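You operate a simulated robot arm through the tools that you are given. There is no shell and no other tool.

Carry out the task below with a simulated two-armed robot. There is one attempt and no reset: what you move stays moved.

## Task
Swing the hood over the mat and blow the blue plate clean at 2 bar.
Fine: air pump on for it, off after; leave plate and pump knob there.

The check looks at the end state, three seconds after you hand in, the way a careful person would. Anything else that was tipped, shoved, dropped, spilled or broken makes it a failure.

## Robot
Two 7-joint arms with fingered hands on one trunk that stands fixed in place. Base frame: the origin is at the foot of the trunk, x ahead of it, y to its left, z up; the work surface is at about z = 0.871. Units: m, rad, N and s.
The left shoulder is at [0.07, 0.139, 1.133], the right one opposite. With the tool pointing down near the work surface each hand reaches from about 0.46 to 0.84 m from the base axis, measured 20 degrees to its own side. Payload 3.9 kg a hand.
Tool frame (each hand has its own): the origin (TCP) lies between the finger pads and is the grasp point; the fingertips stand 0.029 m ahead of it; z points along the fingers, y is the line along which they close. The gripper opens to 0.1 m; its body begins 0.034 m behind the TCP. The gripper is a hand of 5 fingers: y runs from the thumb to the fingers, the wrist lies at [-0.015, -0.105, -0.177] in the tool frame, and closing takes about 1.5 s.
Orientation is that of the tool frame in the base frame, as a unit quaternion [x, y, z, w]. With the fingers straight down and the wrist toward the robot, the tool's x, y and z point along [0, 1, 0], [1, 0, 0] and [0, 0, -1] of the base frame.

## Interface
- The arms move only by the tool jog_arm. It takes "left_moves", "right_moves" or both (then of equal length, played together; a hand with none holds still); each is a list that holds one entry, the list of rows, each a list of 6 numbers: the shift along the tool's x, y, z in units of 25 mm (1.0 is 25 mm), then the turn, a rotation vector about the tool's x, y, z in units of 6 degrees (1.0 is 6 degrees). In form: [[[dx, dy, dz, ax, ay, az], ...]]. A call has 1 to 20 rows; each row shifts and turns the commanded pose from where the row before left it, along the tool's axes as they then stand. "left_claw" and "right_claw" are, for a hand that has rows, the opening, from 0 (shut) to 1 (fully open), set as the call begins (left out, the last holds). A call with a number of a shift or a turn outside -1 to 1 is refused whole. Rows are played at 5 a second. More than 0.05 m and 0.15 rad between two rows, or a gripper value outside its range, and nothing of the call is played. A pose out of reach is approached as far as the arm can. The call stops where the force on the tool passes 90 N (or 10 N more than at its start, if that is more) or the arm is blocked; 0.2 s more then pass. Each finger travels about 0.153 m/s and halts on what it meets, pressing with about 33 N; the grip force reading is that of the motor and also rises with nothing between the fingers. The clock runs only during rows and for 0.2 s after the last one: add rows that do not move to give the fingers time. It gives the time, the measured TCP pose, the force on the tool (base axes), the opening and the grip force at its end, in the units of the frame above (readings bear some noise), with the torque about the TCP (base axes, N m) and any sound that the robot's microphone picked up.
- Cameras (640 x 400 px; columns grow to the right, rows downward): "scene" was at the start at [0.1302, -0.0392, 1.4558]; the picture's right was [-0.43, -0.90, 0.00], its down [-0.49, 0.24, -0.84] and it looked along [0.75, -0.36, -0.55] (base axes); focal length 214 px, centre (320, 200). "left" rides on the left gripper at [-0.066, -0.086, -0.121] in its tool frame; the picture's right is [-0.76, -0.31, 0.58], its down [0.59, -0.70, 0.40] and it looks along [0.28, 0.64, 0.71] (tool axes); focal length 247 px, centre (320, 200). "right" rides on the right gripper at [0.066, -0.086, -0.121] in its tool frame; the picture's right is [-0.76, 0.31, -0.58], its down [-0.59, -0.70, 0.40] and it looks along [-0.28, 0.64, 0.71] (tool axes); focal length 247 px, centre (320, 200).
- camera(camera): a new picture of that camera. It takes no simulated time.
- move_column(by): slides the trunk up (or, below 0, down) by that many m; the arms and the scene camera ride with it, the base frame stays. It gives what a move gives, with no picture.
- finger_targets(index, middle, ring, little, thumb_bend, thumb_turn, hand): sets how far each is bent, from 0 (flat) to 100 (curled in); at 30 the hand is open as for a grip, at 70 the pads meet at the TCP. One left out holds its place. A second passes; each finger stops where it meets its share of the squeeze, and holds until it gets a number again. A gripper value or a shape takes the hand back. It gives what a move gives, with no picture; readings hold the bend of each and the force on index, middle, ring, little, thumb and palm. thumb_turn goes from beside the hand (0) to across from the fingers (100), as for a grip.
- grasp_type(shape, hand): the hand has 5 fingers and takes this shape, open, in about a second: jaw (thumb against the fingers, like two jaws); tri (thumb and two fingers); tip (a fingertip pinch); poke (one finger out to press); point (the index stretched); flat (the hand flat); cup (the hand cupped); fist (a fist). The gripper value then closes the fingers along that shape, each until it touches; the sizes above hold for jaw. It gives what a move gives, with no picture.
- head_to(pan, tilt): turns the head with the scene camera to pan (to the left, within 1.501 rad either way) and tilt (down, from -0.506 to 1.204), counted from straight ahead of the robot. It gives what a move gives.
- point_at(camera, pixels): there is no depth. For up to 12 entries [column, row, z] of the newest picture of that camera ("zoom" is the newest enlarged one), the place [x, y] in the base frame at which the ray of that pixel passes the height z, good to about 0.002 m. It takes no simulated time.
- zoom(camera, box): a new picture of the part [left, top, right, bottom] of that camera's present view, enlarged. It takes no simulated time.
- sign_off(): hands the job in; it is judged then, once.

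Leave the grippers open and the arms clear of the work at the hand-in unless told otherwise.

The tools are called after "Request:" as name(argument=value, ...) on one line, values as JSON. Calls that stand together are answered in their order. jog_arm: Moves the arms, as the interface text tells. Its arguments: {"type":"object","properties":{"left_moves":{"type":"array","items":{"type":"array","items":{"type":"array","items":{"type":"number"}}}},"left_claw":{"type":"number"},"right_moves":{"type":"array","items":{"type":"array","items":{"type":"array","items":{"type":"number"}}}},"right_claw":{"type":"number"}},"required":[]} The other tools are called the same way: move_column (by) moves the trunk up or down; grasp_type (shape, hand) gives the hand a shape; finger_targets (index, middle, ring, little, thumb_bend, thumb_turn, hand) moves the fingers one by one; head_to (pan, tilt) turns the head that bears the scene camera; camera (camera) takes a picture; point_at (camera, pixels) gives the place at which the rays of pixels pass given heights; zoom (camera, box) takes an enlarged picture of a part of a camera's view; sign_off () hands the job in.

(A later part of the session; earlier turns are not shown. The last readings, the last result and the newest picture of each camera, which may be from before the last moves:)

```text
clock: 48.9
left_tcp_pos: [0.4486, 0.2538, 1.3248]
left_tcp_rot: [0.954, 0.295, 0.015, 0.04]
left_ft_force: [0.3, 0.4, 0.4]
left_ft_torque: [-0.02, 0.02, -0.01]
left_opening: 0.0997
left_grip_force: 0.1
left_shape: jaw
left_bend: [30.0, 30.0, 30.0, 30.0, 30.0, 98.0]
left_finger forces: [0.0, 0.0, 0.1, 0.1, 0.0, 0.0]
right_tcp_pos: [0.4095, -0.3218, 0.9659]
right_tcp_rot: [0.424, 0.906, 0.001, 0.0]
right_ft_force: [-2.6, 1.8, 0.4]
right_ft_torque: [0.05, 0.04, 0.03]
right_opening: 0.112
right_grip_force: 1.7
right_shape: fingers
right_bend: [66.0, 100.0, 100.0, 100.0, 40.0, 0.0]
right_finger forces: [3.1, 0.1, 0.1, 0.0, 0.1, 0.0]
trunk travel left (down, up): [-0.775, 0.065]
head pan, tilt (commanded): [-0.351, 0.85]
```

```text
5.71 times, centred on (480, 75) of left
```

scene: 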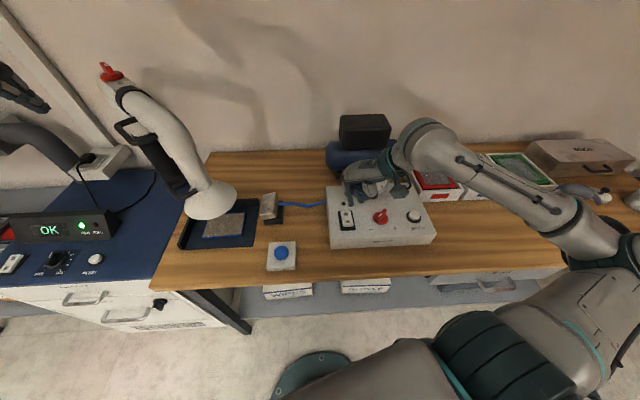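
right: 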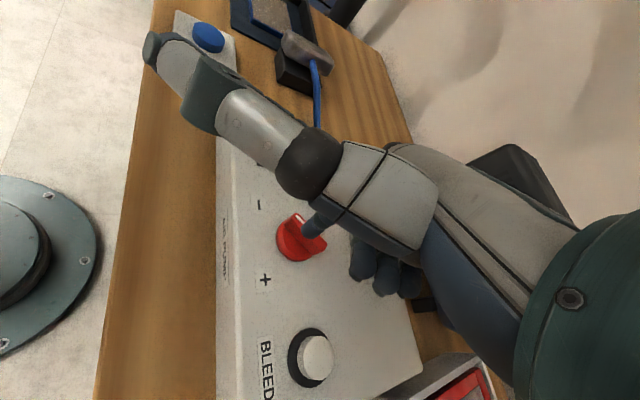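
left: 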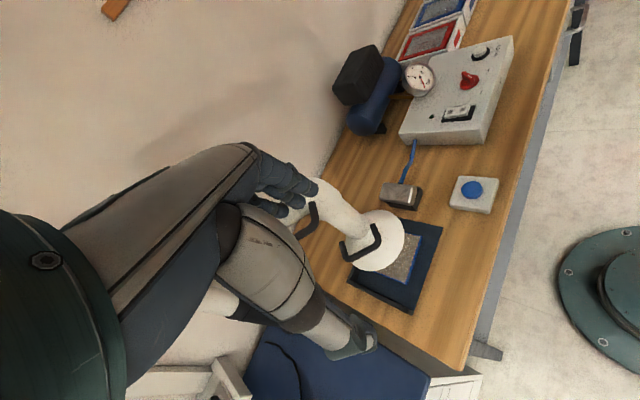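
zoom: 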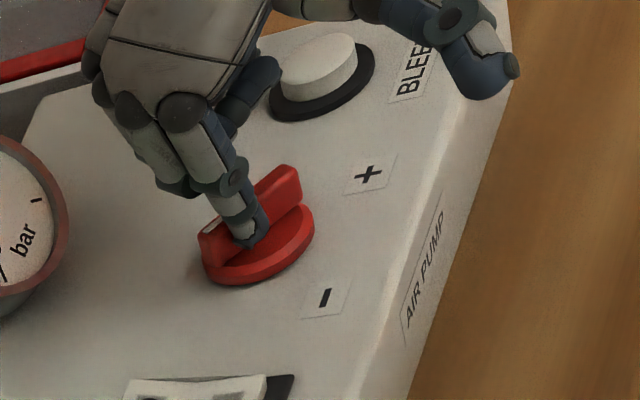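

Gauge now ≈ 0.65 bar after ~76° of turn (about 0.01 bar per degree), so I need roughly 130° more. Continuing the arc 30°.

Request:
jog_arm(right_moves=[[[-0.167, 0.069, 0, 0, 0, 0], [-0.174, 0.021, 0, 0, 0, 0], [0, 0, 0, 0, 0, 0], [0, 0, 0, 0, 0, 0]]])

Request:
zoom(camera="scene", box=[340, 155, 430, 235])

Request:
zoom(camera="right", box=[250, 190, 370, 280])

Request:
zoom(camera="left", box=[380, 20, 520, 120])

```text
clock: 49.9
left_tcp_pos: [0.4488, 0.2522, 1.326]
left_tcp_rot: [0.954, 0.296, 0.015, 0.04]
left_ft_force: [-0.5, -0.9, 0.3]
left_ft_torque: [0.01, 0.0, -0.01]
left_opening: 0.1001
left_grip_force: 0.0
left_shape: jaw
left_bend: [30.0, 30.0, 30.0, 30.0, 30.0, 98.0]
left_finger forces: [0.1, 0.1, 0.1, 0.0, 0.0, 0.0]
right_tcp_pos: [0.4174, -0.3275, 0.9655]
right_tcp_rot: [0.424, 0.906, 0.0, 0.0]
right_ft_force: [-1.3, 3.1, 0.0]
right_ft_torque: [0.05, 0.03, 0.03]
right_opening: 0.1124
right_grip_force: 1.3
right_shape: fingers
right_bend: [64.0, 100.0, 100.0, 100.0, 40.0, 0.0]
right_finger forces: [2.5, 0.1, 0.0, 0.1, 0.1, 0.0]
trunk travel left (down, up): [-0.775, 0.065]
head pan, tilt (commanded): [-0.351, 0.85]
```

```text
5.00 times, centred on (385, 195) of scene
```

zoom: 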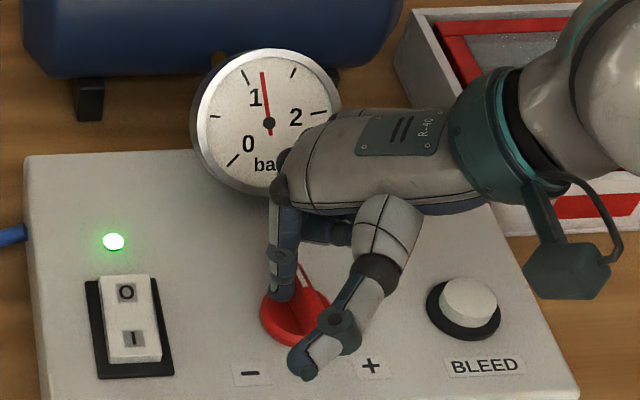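

```text
4.44 times, centred on (310, 235) of right
```

zoom: 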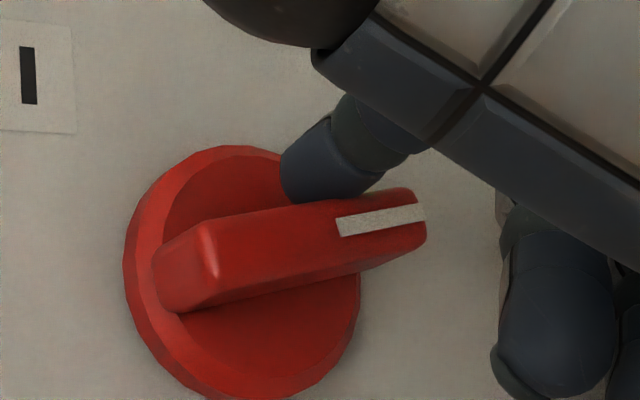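

```text
4.00 times, centred on (450, 70) of left
```

zoom: 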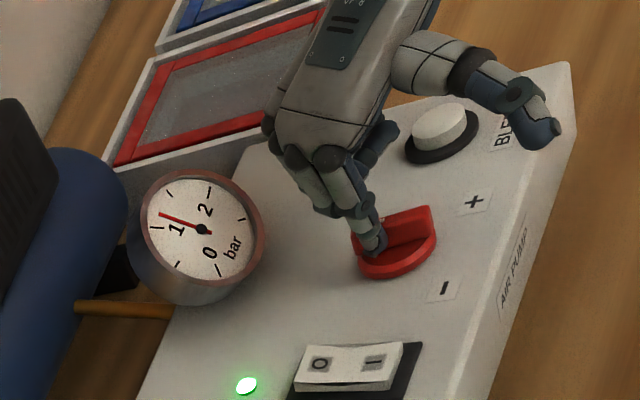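

≈1.13 bar at ~123° of turn. The left camera gives a second gauge view. Another 45°.

Request:
jog_arm(right_moves=[[[-0.175, -0.021, 0, 0, 0, 0], [-0.162, -0.068, 0, 0, 0, 0], [0, 0, 0, 0, 0, 0], [0, 0, 0, 0, 0, 0]]])

Request:
zoom(camera="scene", box=[340, 155, 430, 235])

Request:
zoom(camera="right", box=[250, 190, 370, 280])

Request:
zoom(camera="left", box=[380, 20, 520, 120])

```text
clock: 50.9
left_tcp_pos: [0.4503, 0.2534, 1.3258]
left_tcp_rot: [0.955, 0.295, 0.016, 0.04]
left_ft_force: [0.9, 0.0, 0.2]
left_ft_torque: [0.03, 0.01, 0.04]
left_opening: 0.0999
left_grip_force: 0.1
left_shape: jaw
left_bend: [30.0, 30.0, 30.0, 30.0, 30.0, 98.0]
left_finger forces: [0.1, 0.0, 0.1, 0.1, 0.0, 0.0]
right_tcp_pos: [0.4208, -0.3351, 0.9665]
right_tcp_rot: [0.424, 0.906, -0.001, 0.0]
right_ft_force: [0.3, 2.6, 0.4]
right_ft_torque: [0.08, -0.01, 0.01]
right_opening: 0.1131
right_grip_force: 0.9
right_shape: fingers
right_bend: [63.0, 100.0, 100.0, 100.0, 40.0, 0.0]
right_finger forces: [2.5, 0.0, 0.1, 0.0, 0.1, 0.0]
trunk travel left (down, up): [-0.775, 0.065]
head pan, tilt (commanded): [-0.351, 0.85]
```

```text
5.00 times, centred on (385, 195) of scene
```

zoom: 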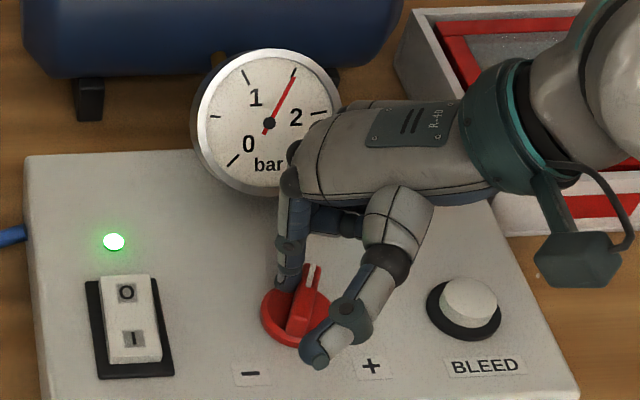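

```text
4.44 times, centred on (310, 235) of right
```

zoom: 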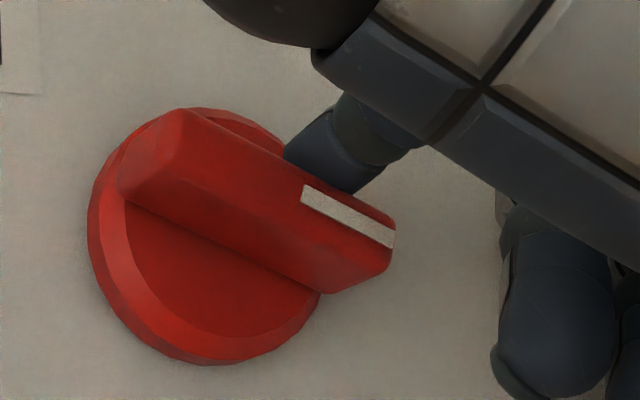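

```text
4.00 times, centred on (450, 70) of left
```

zoom: 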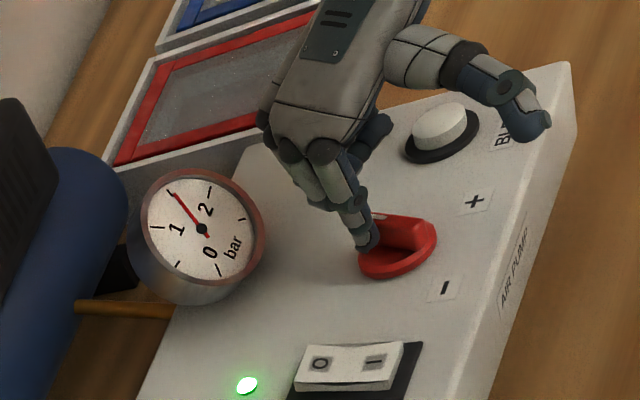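

1.5 bar now. About 48° remain; I'll do 30° next.

Request:
jog_arm(right_moves=[[[-0.143, -0.11, 0, 0, 0, 0], [-0.109, -0.138, 0, 0, 0, 0], [0, 0, 0, 0, 0, 0], [0, 0, 0, 0, 0, 0], [0, 0, 0, 0, 0, 0]]])

Request:
zoom(camera="scene", box=[340, 155, 430, 235])

Request:
zoom(camera="right", box=[250, 190, 370, 280])

Request:
zoom(camera="left", box=[405, 50, 455, 100])

```text
clock: 52.1
left_tcp_pos: [0.4503, 0.253, 1.3262]
left_tcp_rot: [0.955, 0.295, 0.016, 0.039]
left_ft_force: [0.7, -0.8, 0.8]
left_ft_torque: [0.03, 0.02, 0.02]
left_opening: 0.1
left_grip_force: 0.0
left_shape: jaw
left_bend: [30.0, 30.0, 30.0, 30.0, 30.0, 98.0]
left_finger forces: [0.0, 0.0, 0.1, 0.1, 0.0, 0.0]
right_tcp_pos: [0.4203, -0.3452, 0.9662]
right_tcp_rot: [0.423, 0.906, -0.001, -0.001]
right_ft_force: [1.0, 1.1, -1.6]
right_ft_torque: [0.03, -0.06, -0.04]
right_opening: 0.1134
right_grip_force: 0.9
right_shape: fingers
right_bend: [62.0, 100.0, 100.0, 100.0, 40.0, 0.0]
right_finger forces: [2.1, 0.0, 0.1, 0.0, 0.0, 0.0]
trunk travel left (down, up): [-0.775, 0.065]
head pan, tilt (commanded): [-0.351, 0.85]
```

```text
5.00 times, centred on (385, 195) of scene
```

zoom: 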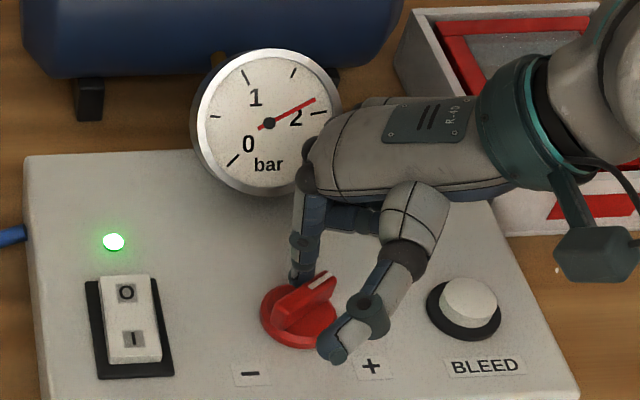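

```text
4.44 times, centred on (310, 235) of right
```

zoom: 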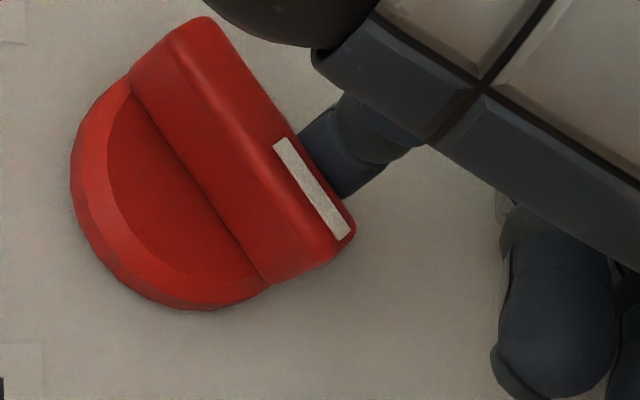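

```text
8.00 times, centred on (430, 75) of left
```

zoom: 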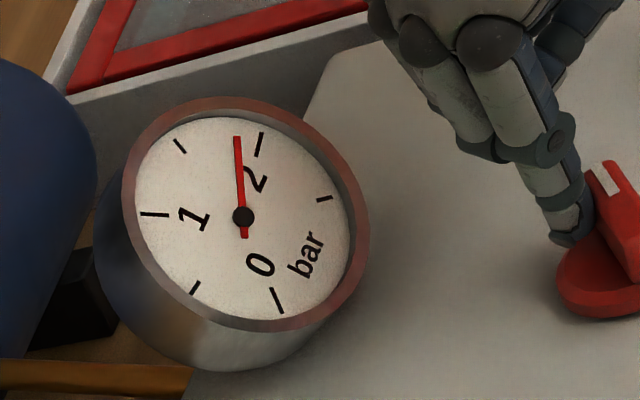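

≈1.84 bar. About 15° to go; I'll take ~10° now and then fine-tune.

Request:
jog_arm(right_moves=[[[-0.048, -0.117, 0, 0, 0, 0], [0, 0, 0, 0, 0, 0], [0, 0, 0, 0, 0, 0], [0, 0, 0, 0, 0, 0], [0, 0, 0, 0, 0, 0]]])

Request:
zoom(camera="scene", box=[350, 155, 400, 205])

Request:
zoom(camera="left", box=[405, 50, 455, 100])

```text
clock: 53.3
left_tcp_pos: [0.4501, 0.2522, 1.3263]
left_tcp_rot: [0.954, 0.296, 0.015, 0.039]
left_ft_force: [0.0, -0.4, -0.6]
left_ft_torque: [-0.03, 0.0, 0.0]
left_opening: 0.1002
left_grip_force: 0.1
left_shape: jaw
left_bend: [30.0, 30.0, 30.0, 30.0, 30.0, 98.0]
left_finger forces: [0.1, 0.0, 0.0, 0.0, 0.0, 0.1]
right_tcp_pos: [0.4191, -0.3475, 0.9661]
right_tcp_rot: [0.424, 0.906, 0.0, 0.0]
right_ft_force: [1.6, 1.3, 0.6]
right_ft_torque: [0.01, -0.03, -0.01]
right_opening: 0.1133
right_grip_force: 0.7
right_shape: fingers
right_bend: [62.0, 100.0, 100.0, 100.0, 40.0, 0.0]
right_finger forces: [2.1, 0.0, 0.0, 0.0, 0.0, 0.0]
trunk travel left (down, up): [-0.775, 0.065]
head pan, tilt (commanded): [-0.351, 0.85]
```

```text
8.00 times, centred on (375, 180) of scene
```

zoom: 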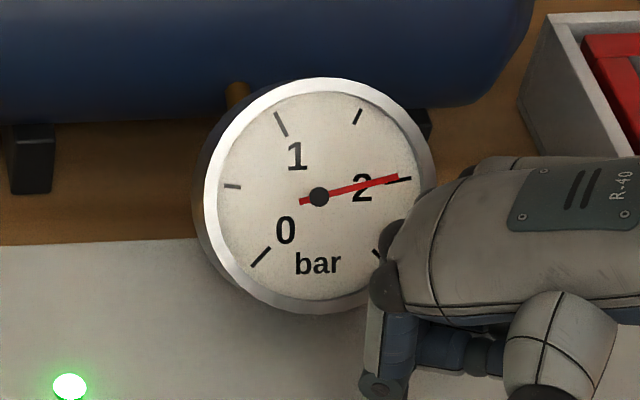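

```text
8.00 times, centred on (430, 75) of left
```

zoom: 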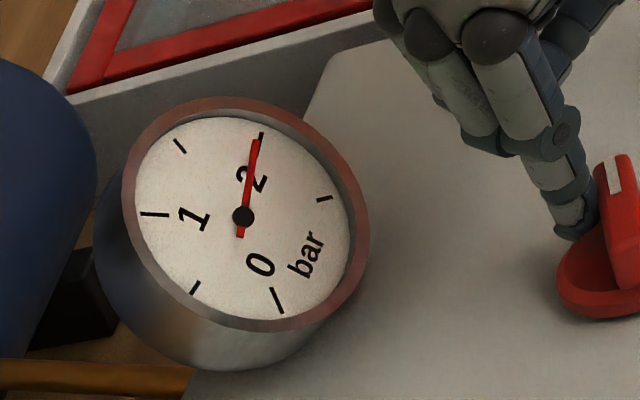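

Needle at ≈1.97 bar, just shy of the 2 mark. One tiny nudge (~0.6 mm).

Request:
jog_arm(right_moves=[[[-0.009, -0.024, 0, 0, 0, 0], [0, 0, 0, 0, 0, 0], [0, 0, 0, 0, 0, 0], [0, 0, 0, 0, 0, 0]]])

Request:
zoom(camera="scene", box=[350, 155, 400, 205])

Request:
zoom(camera="left", box=[415, 60, 445, 90])

```text
clock: 54.3
left_tcp_pos: [0.4499, 0.2522, 1.3258]
left_tcp_rot: [0.954, 0.296, 0.015, 0.04]
left_ft_force: [-0.1, -0.3, -0.8]
left_ft_torque: [-0.01, -0.01, 0.04]
left_opening: 0.1
left_grip_force: 0.1
left_shape: jaw
left_bend: [30.0, 30.0, 30.0, 30.0, 30.0, 98.0]
left_finger forces: [0.1, 0.1, 0.0, 0.0, 0.0, 0.0]
right_tcp_pos: [0.4173, -0.3472, 0.9654]
right_tcp_rot: [0.423, 0.906, 0.0, 0.0]
right_ft_force: [1.6, 2.4, 0.2]
right_ft_torque: [0.02, -0.03, -0.03]
right_opening: 0.1132
right_grip_force: 1.0
right_shape: fingers
right_bend: [62.0, 100.0, 100.0, 100.0, 40.0, 0.0]
right_finger forces: [2.1, 0.0, 0.0, 0.0, 0.1, 0.0]
trunk travel left (down, up): [-0.775, 0.065]
head pan, tilt (commanded): [-0.351, 0.85]
```

```text
8.00 times, centred on (375, 180) of scene
```

zoom: 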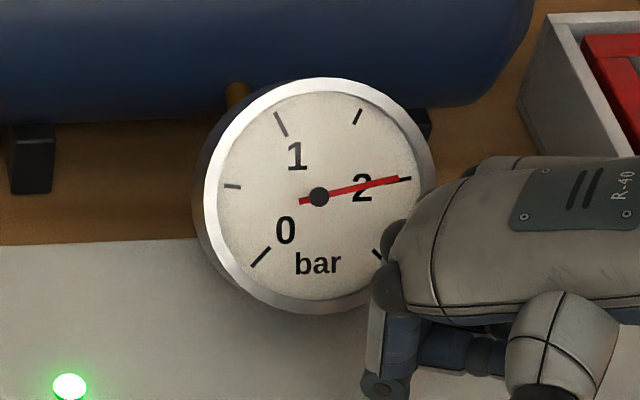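

```text
13.33 times, centred on (430, 75) of left
```

zoom: 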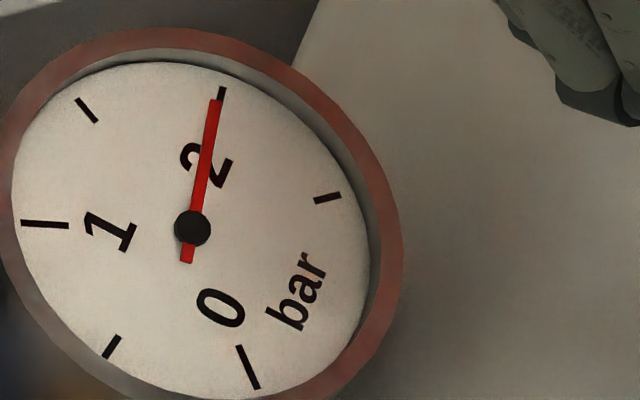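

The needle is on the 2 mark (≈1.98–2.0). I'll back the finger off the lever a few mm, then lift straight up so the knob isn't disturbed.

Request:
jog_arm(right_moves=[[[0.04, 0.13, 0, 0, 0, 0], [0, 0, -0.6, 0, 0, 0], [0, 0, -0.8, 0, 0, 0], [0, 0, -0.9, 0, 0, 0], [0, 0, -0.9, 0, 0, 0], [0, 0, 0, 0, 0, 0]]])

Request:
zoom(camera="scene", box=[330, 150, 430, 240])

Request:
zoom(camera="left", box=[415, 60, 445, 90])

```text
clock: 55.7
left_tcp_pos: [0.4498, 0.2521, 1.3265]
left_tcp_rot: [0.954, 0.295, 0.015, 0.04]
left_ft_force: [0.0, -0.7, 0.1]
left_ft_torque: [0.0, 0.0, 0.0]
left_opening: 0.1002
left_grip_force: 0.0
left_shape: jaw
left_bend: [30.0, 30.0, 30.0, 30.0, 30.0, 98.0]
left_finger forces: [0.1, 0.1, 0.1, 0.0, 0.1, 0.0]
right_tcp_pos: [0.4178, -0.3457, 1.0469]
right_tcp_rot: [0.423, 0.906, 0.001, 0.0]
right_ft_force: [-0.3, -1.2, 0.3]
right_ft_torque: [-0.01, -0.05, 0.01]
right_opening: 0.1126
right_grip_force: 0.1
right_shape: fingers
right_bend: [65.0, 100.0, 100.0, 100.0, 40.0, 0.0]
right_finger forces: [0.0, 0.1, 0.0, 0.0, 0.0, 0.0]
trunk travel left (down, up): [-0.775, 0.065]
head pan, tilt (commanded): [-0.351, 0.85]
```

```text
4.44 times, centred on (380, 195) of scene
```

zoom: 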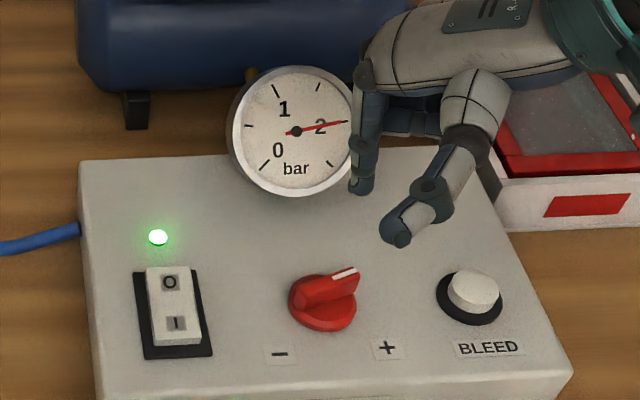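

```text
13.33 times, centred on (430, 75) of left
```

zoom: 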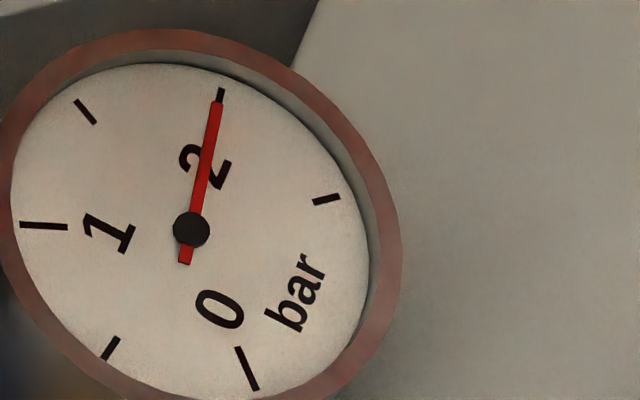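

Gauge holds at 2 bar with the lever left there. Next is the AIR JET button at about (0.426,−0.0235). I'll carry the right hand across at this height, then yaw it 25° more for reach.

Request:
jog_arm(right_moves=[[[0, 0, -0.9, 0, 0, 0], [0.918, 0.798, 0, 0, 0, 0], [0.918, 0.798, 0, 0, 0, 0], [0.918, 0.798, 0, 0, 0, 0], [0.918, 0.798, 0, 0, 0, 0], [0.918, 0.798, 0, 0, 0, 0], [0.918, 0.798, 0, 0, 0, -0.833], [0, 0, 0, 0, 0, -0.833], [0, 0, 0, 0, 0, -0.833], [0, 0, 0, 0, 0, -0.833], [0, 0, 0, 0, 0, -0.833], [0, 0, 0, 0, 0, 0]]])

Request:
camera(camera="scene")

```text
clock: 58.3
left_tcp_pos: [0.449, 0.2527, 1.3266]
left_tcp_rot: [0.955, 0.295, 0.015, 0.039]
left_ft_force: [0.2, 0.2, -0.1]
left_ft_torque: [-0.03, 0.02, -0.01]
left_opening: 0.0999
left_grip_force: 0.0
left_shape: jaw
left_bend: [30.0, 30.0, 30.0, 30.0, 30.0, 98.0]
left_finger forces: [0.1, 0.0, 0.0, 0.0, 0.0, 0.0]
right_tcp_pos: [0.4222, -0.1623, 1.0685]
right_tcp_rot: [0.216, 0.976, 0.001, 0.001]
right_ft_force: [0.3, -0.3, 0.1]
right_ft_torque: [0.05, 0.02, 0.0]
right_opening: 0.1122
right_grip_force: 0.1
right_shape: fingers
right_bend: [65.0, 100.0, 100.0, 100.0, 40.0, 0.0]
right_finger forces: [0.0, 0.0, 0.0, 0.0, 0.0, 0.0]
trunk travel left (down, up): [-0.775, 0.065]
head pan, tilt (commanded): [-0.351, 0.85]
```

```text
taken
```

scene: 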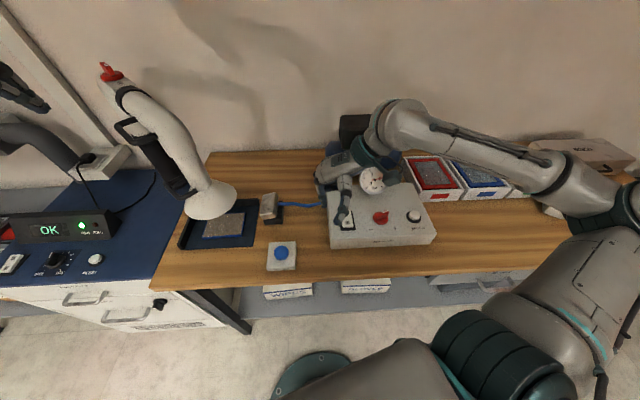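

Now moving over the AIR JET button and part-way down.

Request:
jog_arm(right_moves=[[[0.398, 0.879, 0, 0, 0, 0], [0.398, 0.879, 0, 0, 0, 0], [0.398, 0.879, 0, 0, 0, 0], [0.398, 0.879, 0, 0, 0, 0], [0.398, 0.879, 0, 0, 0, 0], [0, 0, 0.9, 0, 0, 0], [0, 0, 0.9, 0, 0, 0], [0, 0, 0.9, 0, 0, 0], [0, 0, 0, 0, 0, 0]]])

Request:
zoom(camera="scene", box=[180, 170, 360, 290])

Request:
camera(camera="right")

Request:
camera(camera="left")

```text
clock: 60.3
left_tcp_pos: [0.4487, 0.2512, 1.3265]
left_tcp_rot: [0.954, 0.296, 0.016, 0.039]
left_ft_force: [-0.6, 0.0, 0.5]
left_ft_torque: [-0.01, -0.01, -0.03]
left_opening: 0.1002
left_grip_force: 0.0
left_shape: jaw
left_bend: [30.0, 30.0, 30.0, 30.0, 30.0, 98.0]
left_finger forces: [0.1, 0.0, 0.0, 0.0, 0.0, 0.1]
right_tcp_pos: [0.423, -0.0424, 1.0016]
right_tcp_rot: [0.218, 0.976, 0.001, 0.0]
right_ft_force: [0.3, -0.3, 0.0]
right_ft_torque: [-0.01, -0.01, -0.01]
right_opening: 0.1124
right_grip_force: 0.1
right_shape: fingers
right_bend: [65.0, 100.0, 100.0, 100.0, 40.0, 0.0]
right_finger forces: [0.0, 0.0, 0.1, 0.1, 0.0, 0.0]
trunk travel left (down, up): [-0.775, 0.065]
head pan, tilt (commanded): [-0.351, 0.85]
```

```text
3.33 times, centred on (270, 230) of scene
```

zoom: 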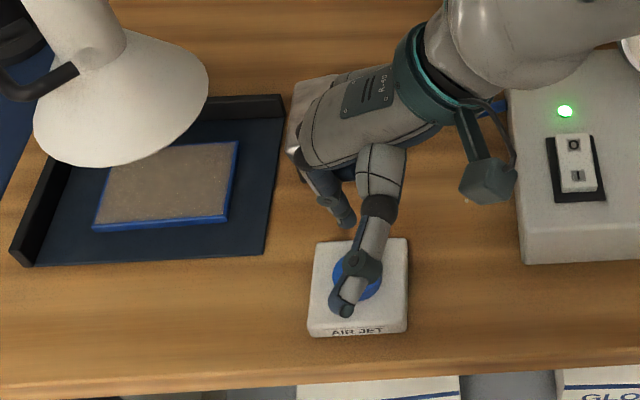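

```text
taken
```

right: 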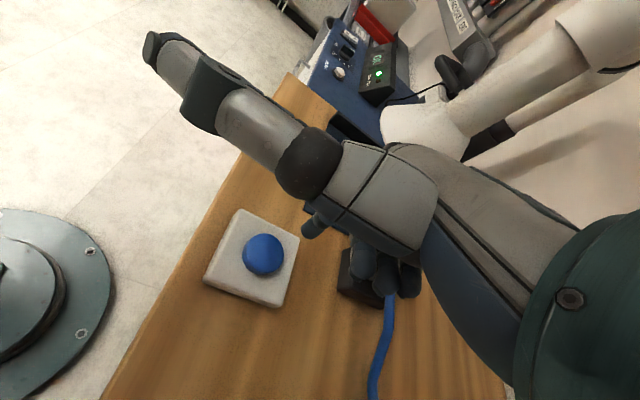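

```text
taken
```

left: 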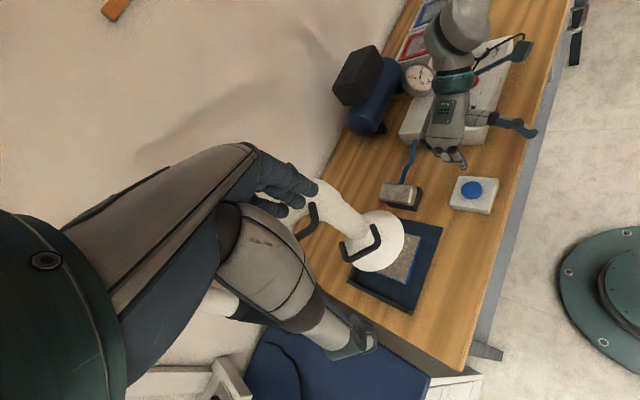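

The curled fingers may come close to the nozzle block when I go lower, so I'll check the nozzle's extents first. Left-cam corners: (380,194), (416,205), (423,188), (388,183).

Request:
zoom(camera="left", box=[360, 130, 520, 230])

Request:
point_at(camera="left", pixels=[[380, 200, 0.92], [416, 207, 0.88], [423, 188, 0.88], [388, 183, 0.93], [412, 205, 0.92], [414, 188, 0.93], [473, 190, 0.895]])

```text
4.00 times, centred on (440, 180) of left
```

zoom: 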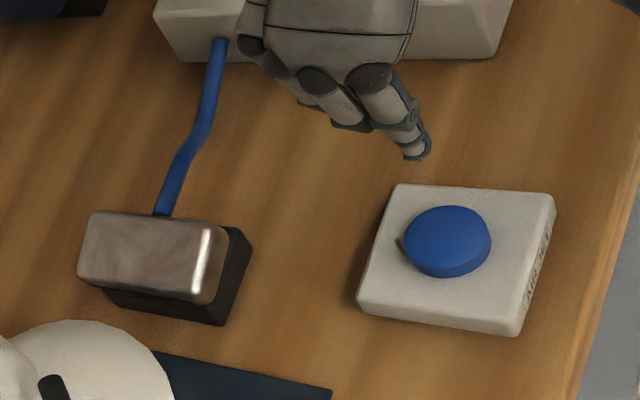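

```text
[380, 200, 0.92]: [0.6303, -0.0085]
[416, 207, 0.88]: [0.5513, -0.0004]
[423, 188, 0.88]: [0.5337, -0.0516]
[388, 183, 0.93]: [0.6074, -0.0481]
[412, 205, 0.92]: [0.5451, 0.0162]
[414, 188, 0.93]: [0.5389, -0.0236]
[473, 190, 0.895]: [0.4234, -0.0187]
```

The nozzle's near face is at x≈0.537 while my curled fingers reach only x≈0.49, so it's clear. The button centre is ≈ (0.425,−0.021) and my tip ≈ (0.425,−0.024). Descending to just above the button.

Request:
jog_arm(right_moves=[[[0.09, 0.09, 0.7, 0, 0, 0], [0, 0, 0.7, 0, 0, 0], [0, 0, 0.6, 0, 0, 0], [0, 0, 0, 0, 0, 0]]])

Request:
zoom(camera="left", box=[380, 130, 540, 230])

Request:
zoom(camera="scene", box=[240, 200, 340, 280])

Request:
zoom(camera="right", box=[220, 180, 440, 320])

```text
clock: 61.3
left_tcp_pos: [0.4489, 0.2526, 1.3262]
left_tcp_rot: [0.954, 0.296, 0.015, 0.039]
left_ft_force: [0.0, -0.3, 0.6]
left_ft_torque: [-0.04, -0.04, -0.03]
left_opening: 0.1003
left_grip_force: 0.0
left_shape: jaw
left_bend: [30.0, 30.0, 30.0, 30.0, 30.0, 98.0]
left_finger forces: [0.1, 0.1, 0.1, 0.0, 0.0, 0.1]
right_tcp_pos: [0.4228, -0.0386, 0.9494]
right_tcp_rot: [0.218, 0.976, 0.0, 0.0]
right_ft_force: [-0.7, -0.3, 0.0]
right_ft_torque: [0.02, 0.01, 0.05]
right_opening: 0.1129
right_grip_force: 0.1
right_shape: fingers
right_bend: [65.0, 100.0, 100.0, 100.0, 40.0, 0.0]
right_finger forces: [0.0, 0.0, 0.0, 0.0, 0.1, 0.0]
trunk travel left (down, up): [-0.775, 0.065]
head pan, tilt (commanded): [-0.351, 0.85]
```

```text
4.00 times, centred on (460, 180) of left
```

zoom: 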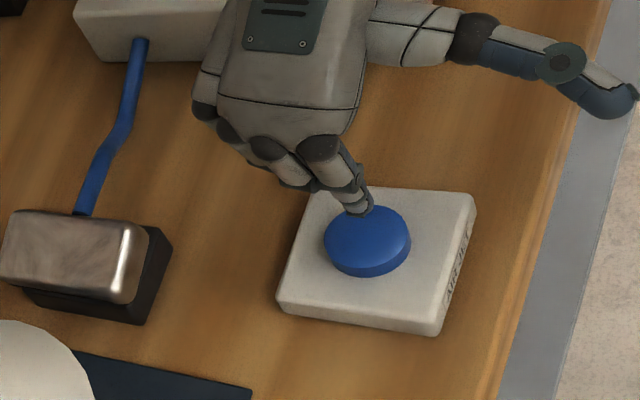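

```text
5.00 times, centred on (290, 240) of scene
```

zoom: 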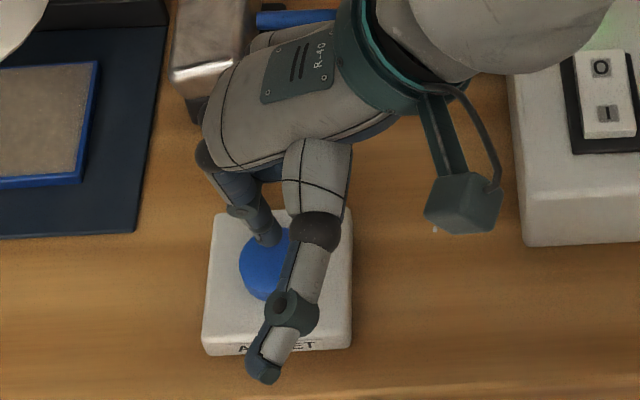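

```text
2.86 times, centred on (330, 250) of right
```

zoom: 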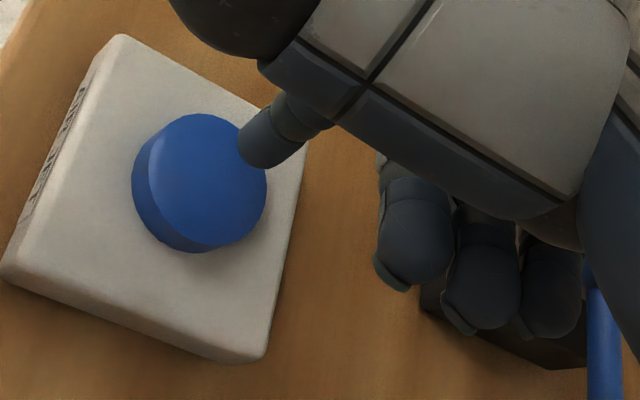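

The tip is just above the button with no contact. Before the last few cm, I'll check the curled fingers' lowest spots against the nozzle: right-cam px (410,290), (387,288), (362,275).

Request:
point_at(camera="right", pixels=[[410, 290, 0.95], [410, 290, 0.97], [387, 290, 0.95], [387, 290, 0.97], [362, 275, 0.95], [372, 305, 0.9], [410, 312, 0.875], [298, 230, 0.92]])

```text
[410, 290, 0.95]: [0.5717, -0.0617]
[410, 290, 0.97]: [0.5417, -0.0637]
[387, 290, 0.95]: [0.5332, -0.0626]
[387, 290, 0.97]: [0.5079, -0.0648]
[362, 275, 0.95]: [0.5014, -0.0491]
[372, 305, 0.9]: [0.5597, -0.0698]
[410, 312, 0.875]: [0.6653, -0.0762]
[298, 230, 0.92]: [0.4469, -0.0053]
```

Request:
point_at(camera="right", pixels=[[306, 231, 0.92], [302, 236, 0.92], [306, 231, 0.925], [286, 249, 0.905], [266, 250, 0.905], [301, 224, 0.92]])

Request:
zoom(camera="right", box=[250, 190, 350, 270])

```text
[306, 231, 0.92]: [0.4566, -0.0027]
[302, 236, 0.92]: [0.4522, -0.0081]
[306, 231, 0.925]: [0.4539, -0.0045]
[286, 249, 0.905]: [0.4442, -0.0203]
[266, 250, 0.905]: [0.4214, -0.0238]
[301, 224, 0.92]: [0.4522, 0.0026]
```

```text
5.00 times, centred on (300, 230) of right
```

zoom: 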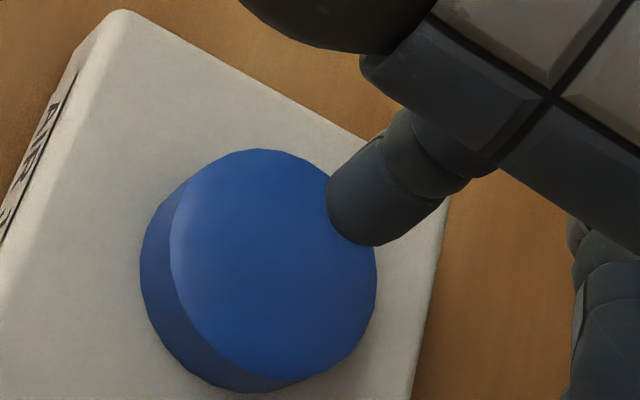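

That mapping was from the older right-cam picture. I'll take a fresh one and redo it.

Request:
camera(camera="right")

Request:
point_at(camera="right", pixels=[[308, 231, 0.92], [306, 235, 0.92], [286, 249, 0.905], [266, 250, 0.905], [410, 290, 0.96], [410, 290, 0.98], [387, 290, 0.96], [387, 290, 0.98], [362, 275, 0.96], [362, 275, 0.98], [372, 305, 0.9], [410, 312, 0.875]])

```text
taken
```

right: 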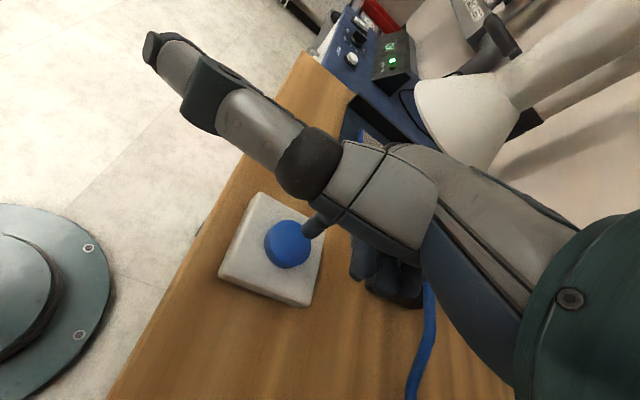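

```text
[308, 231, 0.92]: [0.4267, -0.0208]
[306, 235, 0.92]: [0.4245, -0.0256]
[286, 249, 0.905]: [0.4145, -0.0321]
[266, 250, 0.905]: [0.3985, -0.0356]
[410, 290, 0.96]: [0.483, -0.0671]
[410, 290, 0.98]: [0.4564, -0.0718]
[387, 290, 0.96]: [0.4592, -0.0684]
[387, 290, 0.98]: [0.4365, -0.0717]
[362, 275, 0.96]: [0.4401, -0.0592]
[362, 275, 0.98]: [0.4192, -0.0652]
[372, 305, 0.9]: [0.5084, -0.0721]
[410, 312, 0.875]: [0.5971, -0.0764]
```

The tip is at (0.4267,−0.0208), well within the button (radius ≈ 2 cm), and the curled fingers stay ≥5 cm from the nozzle. Pressing down in small steps.

Request:
jog_arm(right_moves=[[[0, -0.08, 0.25, 0, 0, 0], [0, 0, 0.25, 0, 0, 0], [0, 0, 0.16, 0, 0, 0], [0, 0, 0, 0, 0, 0]]])

Request:
zoom(camera="scene", box=[160, 160, 340, 280])

```text
clock: 62.3
left_tcp_pos: [0.4495, 0.2516, 1.3268]
left_tcp_rot: [0.954, 0.297, 0.014, 0.039]
left_ft_force: [-0.6, 0.7, 0.9]
left_ft_torque: [0.01, 0.02, -0.03]
left_opening: 0.1
left_grip_force: 0.1
left_shape: jaw
left_bend: [30.0, 30.0, 30.0, 30.0, 30.0, 98.0]
left_finger forces: [0.0, 0.0, 0.1, 0.0, 0.0, 0.0]
right_tcp_pos: [0.4222, -0.0412, 0.935]
right_tcp_rot: [0.217, 0.976, 0.0, 0.0]
right_ft_force: [0.5, 0.4, 0.3]
right_ft_torque: [-0.02, -0.02, 0.03]
right_opening: 0.1125
right_grip_force: 0.1
right_shape: fingers
right_bend: [65.0, 100.0, 100.0, 100.0, 40.0, 0.0]
right_finger forces: [0.0, 0.0, 0.0, 0.0, 0.0, 0.0]
trunk travel left (down, up): [-0.775, 0.065]
head pan, tilt (commanded): [-0.351, 0.85]
```

```text
3.33 times, centred on (250, 220) of scene
```

zoom: 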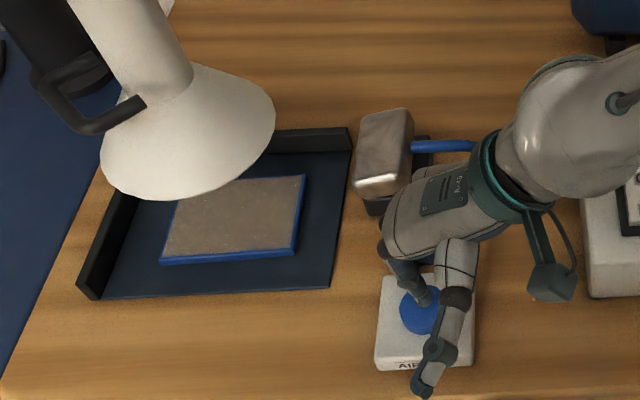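

No contact at tip z≈0.906. Continuing in 4 mm steps.

Request:
jog_arm(right_moves=[[[0, 0, 0.16, 0, 0, 0], [0, 0, 0.16, 0, 0, 0], [0, 0, 0, 0, 0, 0]]])

```text
clock: 63.1
left_tcp_pos: [0.4482, 0.2502, 1.3267]
left_tcp_rot: [0.955, 0.295, 0.014, 0.039]
left_ft_force: [-0.3, -0.1, -0.8]
left_ft_torque: [-0.01, -0.01, 0.0]
left_opening: 0.1
left_grip_force: 0.1
left_shape: jaw
left_bend: [30.0, 30.0, 30.0, 30.0, 30.0, 98.0]
left_finger forces: [0.0, 0.0, 0.0, 0.0, 0.0, 0.0]
right_tcp_pos: [0.4225, -0.0403, 0.9259]
right_tcp_rot: [0.218, 0.976, 0.0, 0.0]
right_ft_force: [-1.0, 0.0, -0.5]
right_ft_torque: [0.0, 0.0, 0.0]
right_opening: 0.1127
right_grip_force: 0.1
right_shape: fingers
right_bend: [65.0, 100.0, 100.0, 100.0, 40.0, 0.0]
right_finger forces: [0.0, 0.0, 0.0, 0.0, 0.0, 0.0]
trunk travel left (down, up): [-0.775, 0.065]
head pan, tilt (commanded): [-0.351, 0.85]
```

Tip now at z≈0.897, still free. A few more small steps.

Request:
jog_arm(right_moves=[[[0, 0, 0.12, 0, 0, 0], [0, 0, 0.12, 0, 0, 0], [0, 0, 0, 0, 0, 0]]])

Request:
zoom(camera="left", box=[380, 130, 540, 230])

Request:
zoom(camera="right", box=[250, 190, 350, 270])

```text
clock: 63.9
left_tcp_pos: [0.4481, 0.2516, 1.3266]
left_tcp_rot: [0.954, 0.295, 0.016, 0.039]
left_ft_force: [0.2, 0.2, 0.8]
left_ft_torque: [-0.02, -0.01, -0.01]
left_opening: 0.0999
left_grip_force: 0.2
left_shape: jaw
left_bend: [30.0, 30.0, 30.0, 30.0, 30.0, 98.0]
left_finger forces: [0.1, 0.0, 0.0, 0.1, 0.1, 0.0]
right_tcp_pos: [0.4221, -0.0403, 0.9202]
right_tcp_rot: [0.217, 0.976, 0.0, 0.0]
right_ft_force: [-1.1, 1.0, 2.8]
right_ft_torque: [0.07, 0.0, -0.04]
right_opening: 0.1126
right_grip_force: 1.6
right_shape: fingers
right_bend: [65.0, 100.0, 100.0, 100.0, 40.0, 0.0]
right_finger forces: [2.7, 0.0, 0.0, 0.1, 0.0, 0.0]
trunk travel left (down, up): [-0.775, 0.065]
head pan, tilt (commanded): [-0.351, 0.85]
heard: click
```

```text
4.00 times, centred on (460, 180) of left
```

zoom: 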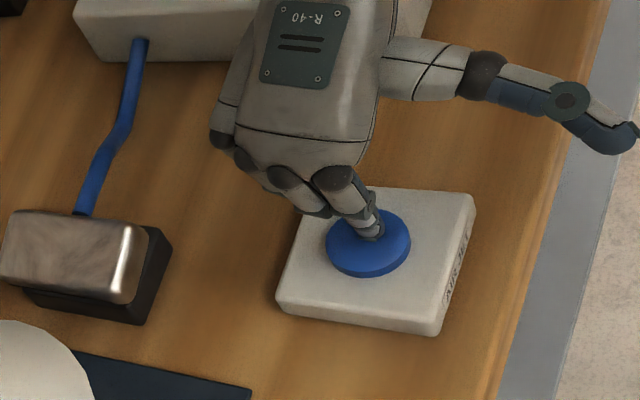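

```text
5.00 times, centred on (300, 230) of right
```

zoom: 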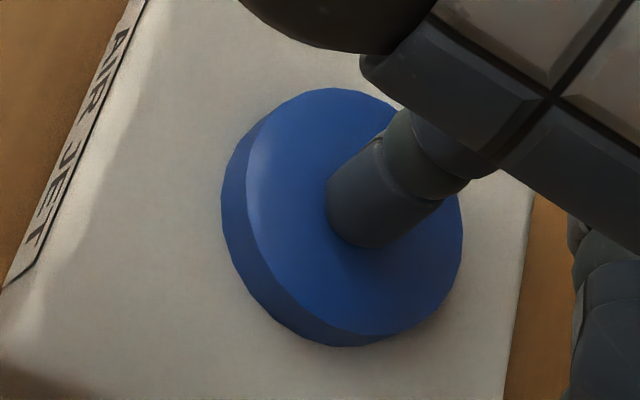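

A click was heard: the button is in. I'll look at the plate and gauge while holding.

Request:
camera(camera="scene")

Request:
zoom(camera="scene", box=[160, 160, 340, 280])

Request:
zoom(camera="scene", box=[350, 155, 400, 205])

```text
taken
```

scene: 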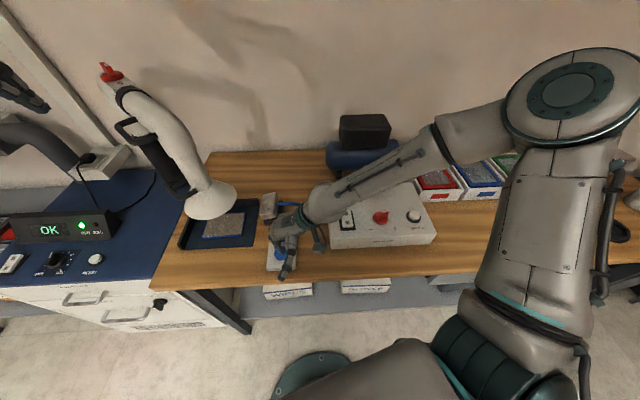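

```text
3.33 times, centred on (250, 220) of scene
```

zoom: 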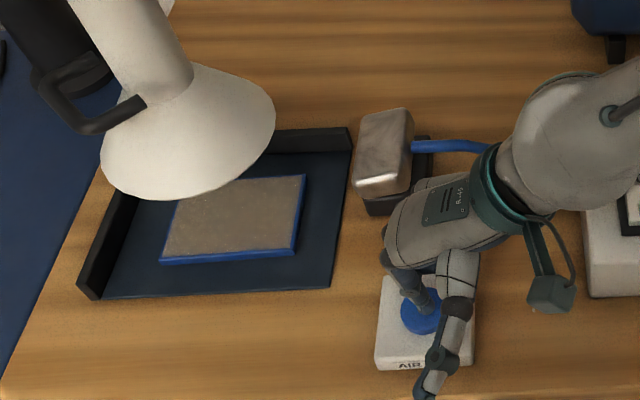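

```text
8.00 times, centred on (375, 180) of scene
```

zoom: 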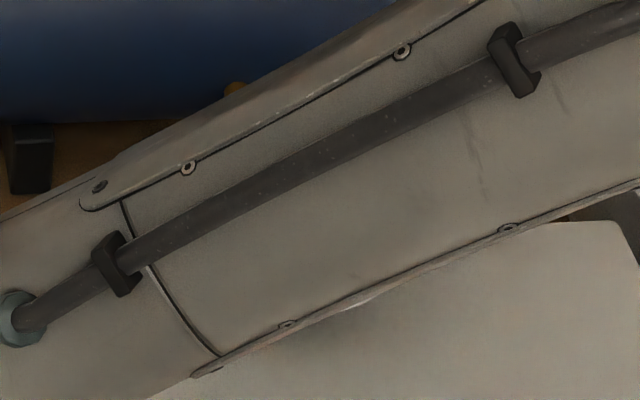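

The plate still shows dust right after the click. I'll hold the button ~1.2 s, then look again.

Request:
jog_arm(right_moves=[[[0, 0, 0.04, 0, 0, 0], [0, 0, 0, 0, 0, 0], [0, 0, 0, 0, 0, 0], [0, 0, 0, 0, 0, 0], [0, 0, 0, 0, 0, 0]]])

Request:
zoom(camera="scene", box=[160, 160, 340, 280])

Request:
zoom(camera="left", box=[380, 30, 540, 150])

```text
clock: 65.1
left_tcp_pos: [0.4491, 0.2522, 1.3266]
left_tcp_rot: [0.955, 0.295, 0.016, 0.039]
left_ft_force: [-0.4, -0.2, 0.4]
left_ft_torque: [0.02, 0.02, -0.01]
left_opening: 0.1001
left_grip_force: 0.0
left_shape: jaw
left_bend: [30.0, 30.0, 30.0, 30.0, 30.0, 98.0]
left_finger forces: [0.0, 0.0, 0.0, 0.1, 0.0, 0.0]
right_tcp_pos: [0.4227, -0.04, 0.9211]
right_tcp_rot: [0.217, 0.976, 0.001, 0.0]
right_ft_force: [1.6, 0.5, 3.2]
right_ft_torque: [0.06, 0.02, 0.0]
right_opening: 0.1125
right_grip_force: 1.8
right_shape: fingers
right_bend: [65.0, 100.0, 100.0, 100.0, 40.0, 0.0]
right_finger forces: [3.1, 0.0, 0.0, 0.1, 0.0, 0.0]
trunk travel left (down, up): [-0.775, 0.065]
head pan, tilt (commanded): [-0.351, 0.85]
```

```text
3.33 times, centred on (250, 220) of scene
```

zoom: 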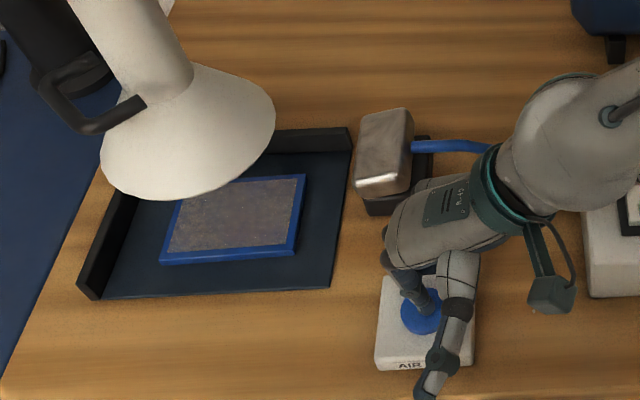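

```text
3.33 times, centred on (460, 90) of left
```

zoom: 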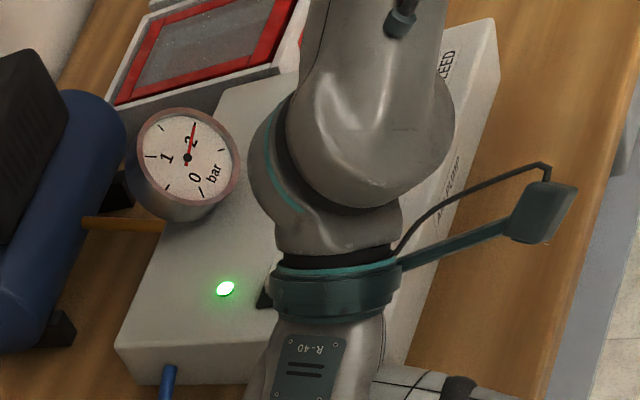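

The plate is getting cleaner: the blue rim now shows and the gauge holds at 2. I'll keep holding.

Request:
jog_arm(right_moves=[[[0, 0, 0, 0, 0, 0], [0, 0, 0, 0, 0, 0], [0, 0, 0, 0, 0, 0], [0, 0, 0, 0, 0, 0], [0, 0, 0, 0, 0, 0], [0, 0, 0, 0, 0, 0], [0, 0, 0, 0, 0, 0], [0, 0, 0, 0, 0, 0]]])

Request:
zoom(camera="scene", box=[160, 160, 340, 280])

Request:
zoom(camera="left", box=[340, 190, 460, 310])

```text
clock: 66.9
left_tcp_pos: [0.4495, 0.2529, 1.3262]
left_tcp_rot: [0.954, 0.295, 0.016, 0.039]
left_ft_force: [-0.5, 0.3, 0.7]
left_ft_torque: [-0.01, 0.0, 0.02]
left_opening: 0.1
left_grip_force: 0.0
left_shape: jaw
left_bend: [30.0, 30.0, 30.0, 30.0, 30.0, 98.0]
left_finger forces: [0.0, 0.0, 0.0, 0.0, 0.0, 0.0]
right_tcp_pos: [0.4224, -0.0399, 0.9205]
right_tcp_rot: [0.217, 0.976, 0.0, 0.0]
right_ft_force: [0.2, 0.7, 3.6]
right_ft_torque: [0.07, -0.04, 0.04]
right_opening: 0.1127
right_grip_force: 1.7
right_shape: fingers
right_bend: [65.0, 100.0, 100.0, 100.0, 40.0, 0.0]
right_finger forces: [3.2, 0.1, 0.0, 0.0, 0.1, 0.0]
trunk travel left (down, up): [-0.775, 0.065]
head pan, tilt (commanded): [-0.351, 0.85]
```

```text
3.33 times, centred on (250, 220) of scene
```

zoom: 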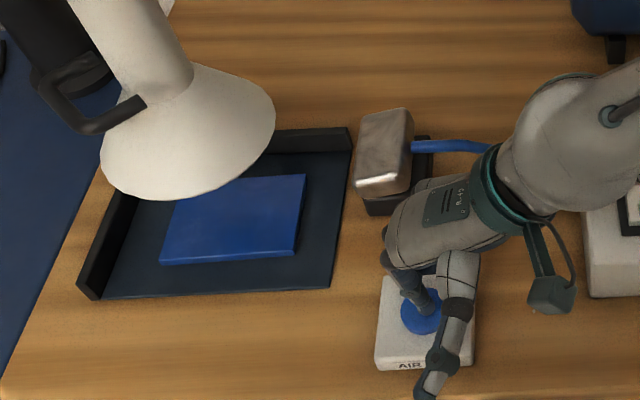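

```text
3.33 times, centred on (400, 250) of left
```

zoom: 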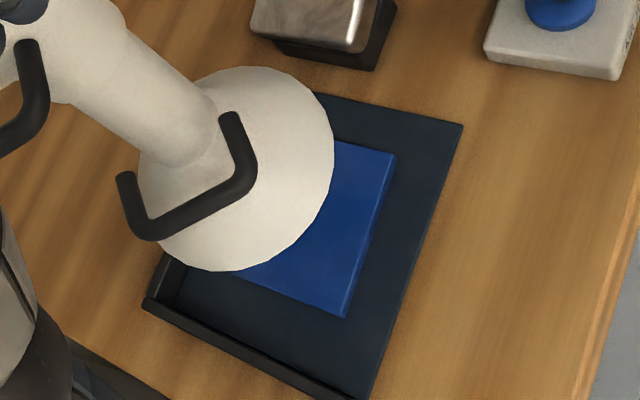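

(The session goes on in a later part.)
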